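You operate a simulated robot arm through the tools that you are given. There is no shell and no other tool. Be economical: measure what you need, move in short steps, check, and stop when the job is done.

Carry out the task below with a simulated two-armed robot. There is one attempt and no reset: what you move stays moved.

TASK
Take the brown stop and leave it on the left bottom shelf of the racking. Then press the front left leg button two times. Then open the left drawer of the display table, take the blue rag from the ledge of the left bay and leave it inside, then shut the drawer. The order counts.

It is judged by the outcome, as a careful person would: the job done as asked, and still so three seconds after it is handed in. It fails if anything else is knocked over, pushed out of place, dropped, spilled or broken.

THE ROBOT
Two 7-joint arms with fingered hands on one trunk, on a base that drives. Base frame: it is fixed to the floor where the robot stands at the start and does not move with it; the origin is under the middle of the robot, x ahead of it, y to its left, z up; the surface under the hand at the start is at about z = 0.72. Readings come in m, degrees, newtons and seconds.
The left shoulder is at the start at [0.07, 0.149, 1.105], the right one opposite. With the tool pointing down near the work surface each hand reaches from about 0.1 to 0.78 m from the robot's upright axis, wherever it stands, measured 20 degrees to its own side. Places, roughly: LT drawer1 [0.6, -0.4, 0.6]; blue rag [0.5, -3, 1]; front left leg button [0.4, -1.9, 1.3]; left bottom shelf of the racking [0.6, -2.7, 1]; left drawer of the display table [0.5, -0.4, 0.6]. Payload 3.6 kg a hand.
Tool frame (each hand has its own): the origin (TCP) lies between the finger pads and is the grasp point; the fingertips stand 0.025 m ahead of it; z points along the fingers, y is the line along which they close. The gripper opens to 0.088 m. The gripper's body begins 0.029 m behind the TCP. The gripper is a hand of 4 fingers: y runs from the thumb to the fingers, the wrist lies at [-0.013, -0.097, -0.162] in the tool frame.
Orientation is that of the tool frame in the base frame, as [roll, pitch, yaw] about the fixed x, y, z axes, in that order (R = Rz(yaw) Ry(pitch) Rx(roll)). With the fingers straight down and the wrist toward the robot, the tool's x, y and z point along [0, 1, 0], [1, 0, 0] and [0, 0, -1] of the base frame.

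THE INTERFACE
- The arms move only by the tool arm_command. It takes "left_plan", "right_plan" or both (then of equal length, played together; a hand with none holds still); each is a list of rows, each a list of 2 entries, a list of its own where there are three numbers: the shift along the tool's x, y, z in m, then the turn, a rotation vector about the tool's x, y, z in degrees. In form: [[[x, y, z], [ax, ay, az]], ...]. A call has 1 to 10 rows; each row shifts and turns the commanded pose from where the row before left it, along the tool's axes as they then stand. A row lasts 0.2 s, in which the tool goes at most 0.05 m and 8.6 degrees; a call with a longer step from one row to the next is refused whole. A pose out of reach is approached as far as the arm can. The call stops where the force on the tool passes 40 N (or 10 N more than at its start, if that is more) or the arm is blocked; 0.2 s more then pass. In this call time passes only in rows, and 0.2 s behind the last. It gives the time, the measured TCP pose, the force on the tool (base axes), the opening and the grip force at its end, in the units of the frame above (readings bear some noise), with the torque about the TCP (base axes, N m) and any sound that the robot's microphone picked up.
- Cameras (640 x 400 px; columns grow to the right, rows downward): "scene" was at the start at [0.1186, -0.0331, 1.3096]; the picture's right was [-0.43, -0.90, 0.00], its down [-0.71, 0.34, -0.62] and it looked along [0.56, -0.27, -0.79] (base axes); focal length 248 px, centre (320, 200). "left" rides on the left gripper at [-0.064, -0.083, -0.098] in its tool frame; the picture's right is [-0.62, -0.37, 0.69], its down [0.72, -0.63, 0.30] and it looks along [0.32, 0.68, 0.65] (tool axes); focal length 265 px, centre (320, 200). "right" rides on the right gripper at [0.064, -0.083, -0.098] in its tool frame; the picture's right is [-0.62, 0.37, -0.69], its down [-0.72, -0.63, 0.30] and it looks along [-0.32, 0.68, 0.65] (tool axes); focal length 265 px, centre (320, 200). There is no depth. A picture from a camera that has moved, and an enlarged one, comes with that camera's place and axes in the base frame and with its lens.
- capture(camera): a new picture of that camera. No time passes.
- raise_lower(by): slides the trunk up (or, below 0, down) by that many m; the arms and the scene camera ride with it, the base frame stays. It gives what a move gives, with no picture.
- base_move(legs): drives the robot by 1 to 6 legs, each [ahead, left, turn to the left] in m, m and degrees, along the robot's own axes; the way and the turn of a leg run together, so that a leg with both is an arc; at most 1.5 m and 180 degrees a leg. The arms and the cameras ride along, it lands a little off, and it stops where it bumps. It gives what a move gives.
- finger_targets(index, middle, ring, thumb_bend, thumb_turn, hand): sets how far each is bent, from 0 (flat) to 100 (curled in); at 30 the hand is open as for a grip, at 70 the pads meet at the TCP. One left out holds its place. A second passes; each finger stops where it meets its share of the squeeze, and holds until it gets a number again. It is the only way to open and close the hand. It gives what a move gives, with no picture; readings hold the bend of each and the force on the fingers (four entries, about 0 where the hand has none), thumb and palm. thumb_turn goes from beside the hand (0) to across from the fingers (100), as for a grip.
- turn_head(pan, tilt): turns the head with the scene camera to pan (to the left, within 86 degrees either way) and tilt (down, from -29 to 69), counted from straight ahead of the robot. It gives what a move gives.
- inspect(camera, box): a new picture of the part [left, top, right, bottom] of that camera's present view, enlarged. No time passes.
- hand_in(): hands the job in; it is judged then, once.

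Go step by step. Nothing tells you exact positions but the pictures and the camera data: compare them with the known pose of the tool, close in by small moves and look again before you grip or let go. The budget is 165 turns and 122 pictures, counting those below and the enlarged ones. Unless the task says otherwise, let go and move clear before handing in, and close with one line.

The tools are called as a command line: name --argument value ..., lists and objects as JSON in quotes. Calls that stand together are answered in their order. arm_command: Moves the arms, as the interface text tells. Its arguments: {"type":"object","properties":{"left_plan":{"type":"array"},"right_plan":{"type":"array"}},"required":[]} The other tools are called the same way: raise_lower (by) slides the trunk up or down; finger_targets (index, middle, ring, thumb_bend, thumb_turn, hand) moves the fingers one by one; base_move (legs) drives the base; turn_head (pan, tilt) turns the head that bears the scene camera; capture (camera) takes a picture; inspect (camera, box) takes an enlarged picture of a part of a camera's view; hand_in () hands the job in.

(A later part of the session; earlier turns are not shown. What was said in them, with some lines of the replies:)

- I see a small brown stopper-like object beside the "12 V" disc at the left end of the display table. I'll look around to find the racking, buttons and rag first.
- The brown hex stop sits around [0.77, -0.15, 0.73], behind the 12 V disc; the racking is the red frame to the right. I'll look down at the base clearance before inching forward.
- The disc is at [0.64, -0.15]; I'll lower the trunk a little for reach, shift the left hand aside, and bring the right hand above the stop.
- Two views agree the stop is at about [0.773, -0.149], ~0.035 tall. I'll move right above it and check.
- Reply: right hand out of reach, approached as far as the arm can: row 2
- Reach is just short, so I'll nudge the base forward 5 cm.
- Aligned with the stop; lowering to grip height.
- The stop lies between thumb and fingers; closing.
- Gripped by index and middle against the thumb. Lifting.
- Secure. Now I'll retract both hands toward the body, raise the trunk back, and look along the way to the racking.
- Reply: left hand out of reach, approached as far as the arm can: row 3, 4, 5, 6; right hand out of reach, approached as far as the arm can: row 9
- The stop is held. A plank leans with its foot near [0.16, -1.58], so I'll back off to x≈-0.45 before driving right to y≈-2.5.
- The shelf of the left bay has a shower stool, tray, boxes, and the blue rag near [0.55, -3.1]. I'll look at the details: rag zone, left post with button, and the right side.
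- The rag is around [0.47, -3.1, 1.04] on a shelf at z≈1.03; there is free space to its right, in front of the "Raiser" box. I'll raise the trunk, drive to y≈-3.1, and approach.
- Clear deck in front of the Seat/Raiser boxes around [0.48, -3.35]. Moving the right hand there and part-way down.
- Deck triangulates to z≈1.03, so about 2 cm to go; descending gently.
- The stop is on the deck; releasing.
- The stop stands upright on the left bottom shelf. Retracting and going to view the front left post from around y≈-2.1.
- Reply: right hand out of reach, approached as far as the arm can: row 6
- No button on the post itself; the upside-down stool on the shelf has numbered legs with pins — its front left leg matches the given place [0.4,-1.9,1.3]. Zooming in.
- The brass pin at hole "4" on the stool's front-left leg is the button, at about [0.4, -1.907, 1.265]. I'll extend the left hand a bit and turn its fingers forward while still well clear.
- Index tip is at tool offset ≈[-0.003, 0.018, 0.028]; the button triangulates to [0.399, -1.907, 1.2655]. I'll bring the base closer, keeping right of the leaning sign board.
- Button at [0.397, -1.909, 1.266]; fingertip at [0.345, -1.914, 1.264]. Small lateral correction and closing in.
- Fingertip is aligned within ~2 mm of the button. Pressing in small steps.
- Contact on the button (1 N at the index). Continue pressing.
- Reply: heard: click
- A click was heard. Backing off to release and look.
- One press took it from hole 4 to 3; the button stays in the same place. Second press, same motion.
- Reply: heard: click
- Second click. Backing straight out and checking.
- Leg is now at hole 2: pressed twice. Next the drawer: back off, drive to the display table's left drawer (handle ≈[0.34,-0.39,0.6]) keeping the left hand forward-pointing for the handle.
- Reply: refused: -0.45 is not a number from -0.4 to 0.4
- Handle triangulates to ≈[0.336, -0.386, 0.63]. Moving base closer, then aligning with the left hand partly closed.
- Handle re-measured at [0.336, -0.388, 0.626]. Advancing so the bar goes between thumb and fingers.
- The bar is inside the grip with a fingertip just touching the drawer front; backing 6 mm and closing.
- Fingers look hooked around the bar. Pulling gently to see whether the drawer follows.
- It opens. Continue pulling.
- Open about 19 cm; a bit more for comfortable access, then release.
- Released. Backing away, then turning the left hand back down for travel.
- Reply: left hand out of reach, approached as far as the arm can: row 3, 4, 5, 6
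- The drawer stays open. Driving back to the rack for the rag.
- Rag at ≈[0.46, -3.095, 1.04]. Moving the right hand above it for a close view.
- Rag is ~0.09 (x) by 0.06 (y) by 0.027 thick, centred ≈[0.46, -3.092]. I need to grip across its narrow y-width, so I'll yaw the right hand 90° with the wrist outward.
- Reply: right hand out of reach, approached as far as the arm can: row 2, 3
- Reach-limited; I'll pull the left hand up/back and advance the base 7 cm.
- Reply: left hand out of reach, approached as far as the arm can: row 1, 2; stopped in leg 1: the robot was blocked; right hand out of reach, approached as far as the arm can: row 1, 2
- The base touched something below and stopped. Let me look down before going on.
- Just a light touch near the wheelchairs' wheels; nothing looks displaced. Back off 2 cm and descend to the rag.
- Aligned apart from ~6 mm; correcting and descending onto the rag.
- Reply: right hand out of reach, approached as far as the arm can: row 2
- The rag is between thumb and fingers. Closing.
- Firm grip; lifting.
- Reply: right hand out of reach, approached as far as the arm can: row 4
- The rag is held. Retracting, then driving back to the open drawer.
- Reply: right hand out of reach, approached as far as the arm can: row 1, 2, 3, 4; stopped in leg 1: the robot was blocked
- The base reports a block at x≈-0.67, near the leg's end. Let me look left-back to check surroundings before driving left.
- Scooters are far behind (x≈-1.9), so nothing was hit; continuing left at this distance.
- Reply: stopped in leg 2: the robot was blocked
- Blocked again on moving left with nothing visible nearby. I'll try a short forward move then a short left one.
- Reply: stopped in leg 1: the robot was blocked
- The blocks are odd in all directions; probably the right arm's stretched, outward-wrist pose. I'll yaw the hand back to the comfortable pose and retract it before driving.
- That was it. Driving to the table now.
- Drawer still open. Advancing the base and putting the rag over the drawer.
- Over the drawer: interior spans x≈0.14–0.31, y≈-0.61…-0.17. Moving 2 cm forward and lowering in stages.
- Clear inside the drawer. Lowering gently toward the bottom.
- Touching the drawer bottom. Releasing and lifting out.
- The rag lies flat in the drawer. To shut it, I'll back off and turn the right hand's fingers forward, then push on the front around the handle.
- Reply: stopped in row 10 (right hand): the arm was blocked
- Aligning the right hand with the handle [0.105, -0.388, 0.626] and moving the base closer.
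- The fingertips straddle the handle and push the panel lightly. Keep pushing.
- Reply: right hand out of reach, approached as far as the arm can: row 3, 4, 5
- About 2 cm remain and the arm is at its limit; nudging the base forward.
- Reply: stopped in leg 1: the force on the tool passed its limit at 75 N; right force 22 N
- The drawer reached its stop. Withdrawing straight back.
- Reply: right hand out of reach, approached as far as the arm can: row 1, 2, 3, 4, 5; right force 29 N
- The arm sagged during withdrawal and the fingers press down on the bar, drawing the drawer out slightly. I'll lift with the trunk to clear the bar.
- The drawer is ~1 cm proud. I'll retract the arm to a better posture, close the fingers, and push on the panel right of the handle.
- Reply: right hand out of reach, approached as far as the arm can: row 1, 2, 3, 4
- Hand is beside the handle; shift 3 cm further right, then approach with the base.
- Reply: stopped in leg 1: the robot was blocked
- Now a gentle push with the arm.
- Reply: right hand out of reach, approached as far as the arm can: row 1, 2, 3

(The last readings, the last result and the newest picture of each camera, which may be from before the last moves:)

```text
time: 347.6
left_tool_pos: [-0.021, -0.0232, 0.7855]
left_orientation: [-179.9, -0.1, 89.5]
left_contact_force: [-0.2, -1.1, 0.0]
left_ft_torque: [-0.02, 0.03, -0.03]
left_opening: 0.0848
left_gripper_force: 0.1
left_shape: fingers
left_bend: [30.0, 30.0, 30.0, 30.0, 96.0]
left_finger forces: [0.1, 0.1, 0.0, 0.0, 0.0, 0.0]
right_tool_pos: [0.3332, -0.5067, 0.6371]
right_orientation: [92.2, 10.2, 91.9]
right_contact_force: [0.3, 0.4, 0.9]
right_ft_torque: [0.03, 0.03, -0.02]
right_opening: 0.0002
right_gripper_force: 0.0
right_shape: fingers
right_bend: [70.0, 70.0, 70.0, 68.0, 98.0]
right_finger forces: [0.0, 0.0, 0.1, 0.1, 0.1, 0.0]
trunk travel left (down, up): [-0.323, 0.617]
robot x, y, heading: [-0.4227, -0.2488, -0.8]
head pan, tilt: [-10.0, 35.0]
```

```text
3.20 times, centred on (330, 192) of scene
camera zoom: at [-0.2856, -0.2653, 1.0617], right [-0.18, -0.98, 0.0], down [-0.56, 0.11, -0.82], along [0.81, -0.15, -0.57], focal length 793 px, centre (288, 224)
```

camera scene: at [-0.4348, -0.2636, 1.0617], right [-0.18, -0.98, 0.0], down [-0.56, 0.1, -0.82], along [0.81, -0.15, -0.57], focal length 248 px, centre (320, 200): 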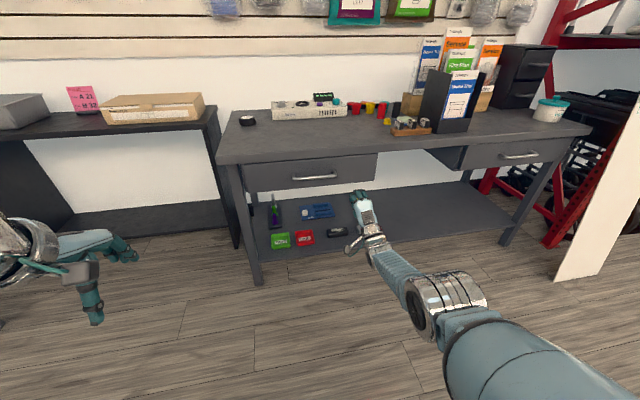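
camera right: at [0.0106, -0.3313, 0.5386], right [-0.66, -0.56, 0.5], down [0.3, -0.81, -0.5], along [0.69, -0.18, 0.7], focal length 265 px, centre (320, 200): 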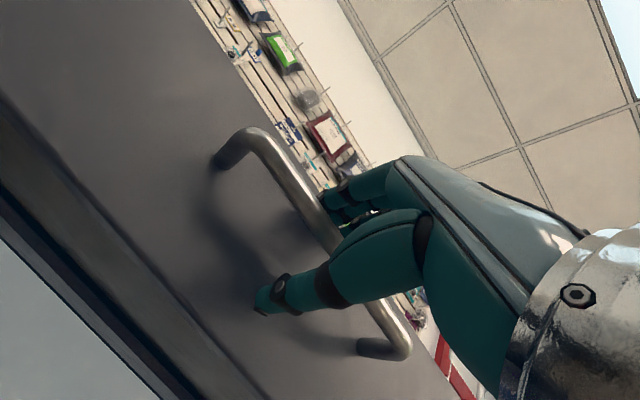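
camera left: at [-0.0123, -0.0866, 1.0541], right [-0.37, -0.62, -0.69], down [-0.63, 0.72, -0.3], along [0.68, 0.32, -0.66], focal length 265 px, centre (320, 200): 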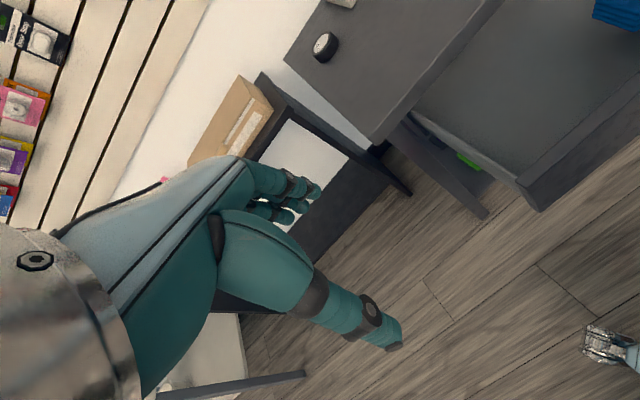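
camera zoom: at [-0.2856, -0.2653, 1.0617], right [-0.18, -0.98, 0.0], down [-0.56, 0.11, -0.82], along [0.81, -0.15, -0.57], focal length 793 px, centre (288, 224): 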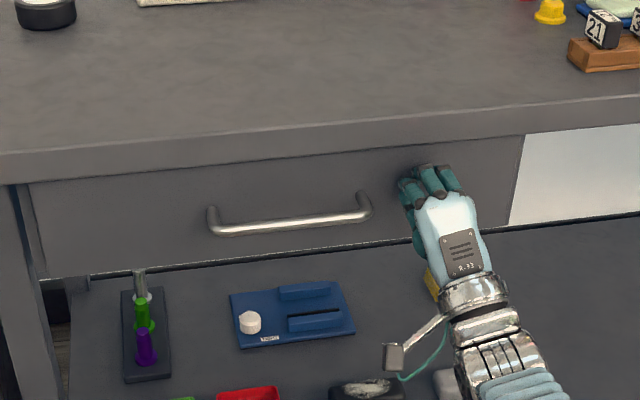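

base_move --legs '[[0.008, 0, 0]]'

base_move --legs '[[0.006, 0, 0]]'

```text
time: 348.5
left_tool_pos: [-0.0179, -0.0231, 0.7854]
left_orientation: [179.9, -0.1, 89.6]
left_contact_force: [-0.2, 0.5, 0.0]
left_ft_torque: [0.04, 0.02, -0.01]
left_opening: 0.0848
left_gripper_force: 0.1
left_shape: fingers
left_bend: [30.0, 30.0, 30.0, 30.0, 96.0]
left_finger forces: [0.1, 0.0, 0.0, 0.0, 0.1, 0.0]
right_tool_pos: [0.3319, -0.5062, 0.6375]
right_orientation: [91.6, 10.1, 91.9]
right_contact_force: [-22.5, 0.9, 3.2]
right_ft_torque: [0.01, -0.03, 0.11]
right_opening: 0.0001
right_gripper_force: 10.9
right_shape: fingers
right_bend: [69.0, 70.0, 70.0, 70.0, 98.0]
right_finger forces: [12.7, 1.4, 0.0, 0.1, 8.9, 0.0]
trunk travel left (down, up): [-0.323, 0.617]
robot x, y, heading: [-0.4186, -0.2475, -0.7]
head pan, tilt: [-10.0, 35.0]
stopped in leg 1: the force on the tool passed its limit at 49 N (the readings are from after the stop); the commanded pose is now the measured one
```

```text
time: 349.3
left_tool_pos: [-0.0166, -0.0231, 0.7856]
left_orientation: [179.9, -0.1, 89.7]
left_contact_force: [-0.5, 0.3, 0.1]
left_ft_torque: [0.02, -0.01, 0.01]
left_opening: 0.085
left_gripper_force: 0.2
left_shape: fingers
left_bend: [30.0, 30.0, 30.0, 30.0, 96.0]
left_finger forces: [0.1, 0.1, 0.0, 0.0, 0.0, 0.0]
right_tool_pos: [0.3334, -0.5066, 0.6363]
right_orientation: [91.2, 10.0, 92.3]
right_contact_force: [-23.4, 0.1, 3.1]
right_ft_torque: [-0.01, -0.08, 0.13]
right_opening: 0.0
right_gripper_force: 11.5
right_shape: fingers
right_bend: [69.0, 70.0, 70.0, 70.0, 98.0]
right_finger forces: [13.2, 1.5, 0.0, 0.1, 8.3, 0.0]
trunk travel left (down, up): [-0.323, 0.617]
robot x, y, heading: [-0.4147, -0.2491, -0.7]
head pan, tilt: [-10.0, 35.0]
stopped in leg 1: the force on the tool passed its limit at 46 N (the readings are from after the stop); the commanded pose is now the measured one
```

Hard stop reached, i.e. shut. Backing off with the base (no handle contact).

base_move --legs '[[-0.15, 0, 0]]'

inspect --camera "scene" --box '[230, 130, 390, 230]'

```text
time: 352.3
left_tool_pos: [-0.1583, -0.025, 0.7835]
left_orientation: [-179.9, -0.2, 89.4]
left_contact_force: [0.2, 0.2, -0.4]
left_ft_torque: [0.01, -0.01, 0.02]
left_opening: 0.0851
left_gripper_force: 0.0
left_shape: fingers
left_bend: [30.0, 30.0, 30.0, 30.0, 96.0]
left_finger forces: [0.0, 0.0, 0.1, 0.0, 0.1, 0.0]
right_tool_pos: [0.1886, -0.5062, 0.6332]
right_orientation: [91.5, 10.1, 92.0]
right_contact_force: [-0.3, -0.1, 0.2]
right_ft_torque: [-0.02, 0.01, 0.0]
right_opening: 0.0005
right_gripper_force: 0.0
right_shape: fingers
right_bend: [70.0, 70.0, 70.0, 68.0, 98.0]
right_finger forces: [0.1, 0.0, 0.0, 0.0, 0.1, 0.0]
trunk travel left (down, up): [-0.323, 0.617]
robot x, y, heading: [-0.5631, -0.2464, -0.6]
head pan, tilt: [-10.0, 35.0]
stopped in leg 1: the robot was blocked; the commanded pose is now the measured one
```

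```text
4.00 times, centred on (310, 180) of scene
camera zoom: at [-0.4278, -0.264, 1.0617], right [-0.19, -0.98, 0.0], down [-0.56, 0.11, -0.82], along [0.8, -0.15, -0.57], focal length 991 px, centre (360, 280)
```

zoom: 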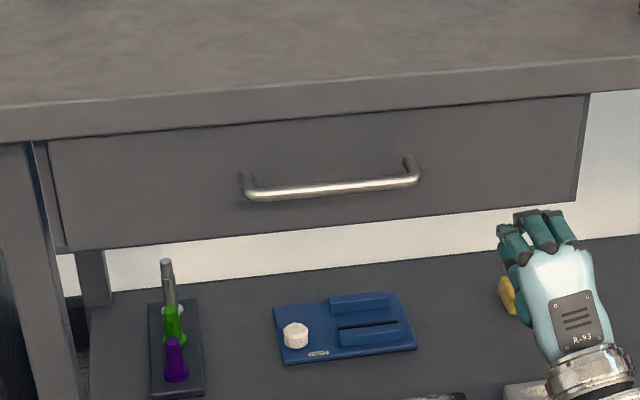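

The drawer is flush now. One last overview and hand in.

base_move --legs '[[-0.1, 0, 0]]'

capture --camera "scene"

```text
time: 353.2
left_tool_pos: [-0.1703, -0.0237, 0.7849]
left_orientation: [-180.0, -0.1, 89.4]
left_contact_force: [-0.6, -0.2, -0.4]
left_ft_torque: [-0.02, 0.0, -0.02]
left_opening: 0.0849
left_gripper_force: 0.1
left_shape: fingers
left_bend: [30.0, 30.0, 30.0, 30.0, 96.0]
left_finger forces: [0.0, 0.1, 0.0, 0.0, 0.1, 0.1]
right_tool_pos: [0.1779, -0.5072, 0.6373]
right_orientation: [91.1, 10.2, 92.1]
right_contact_force: [-0.9, -0.2, -0.4]
right_ft_torque: [-0.01, -0.02, -0.01]
right_opening: 0.0003
right_gripper_force: 0.0
right_shape: fingers
right_bend: [70.0, 70.0, 70.0, 68.0, 98.0]
right_finger forces: [0.1, 0.0, 0.0, 0.1, 0.0, 0.0]
trunk travel left (down, up): [-0.323, 0.617]
robot x, y, heading: [-0.5725, -0.2451, -0.8]
head pan, tilt: [-10.0, 35.0]
stopped in leg 1: the robot was blocked; the commanded pose is now the measured one
```

```text
14 pictures are left
camera scene: at [-0.438, -0.264, 1.0619], right [-0.19, -0.98, 0.0], down [-0.56, 0.11, -0.82], along [0.81, -0.15, -0.57], focal length 248 px, centre (320, 200)
```

scene: 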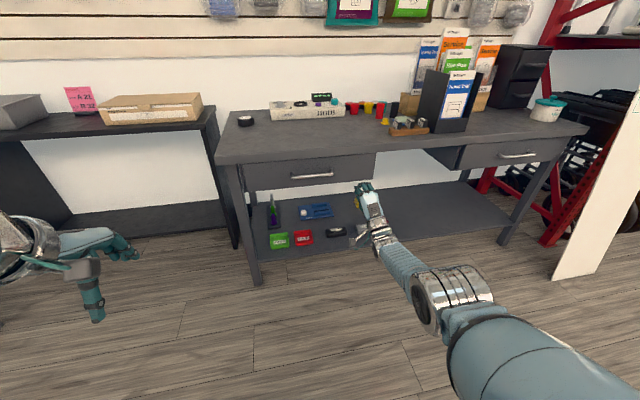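

The drawer is shut, both hands are clear and everything in view is in place, so I am handing in.

hand_in

```text
The job is handed in.
```

The job is handed in: the brown stop stands on the left bottom shelf, the stool's front left leg button was pressed twice (hole 4 to hole 2), and the blue rag is in the left drawer, which is shut. I drove past the rack afterwards but took no last picture of the stop or the leg.
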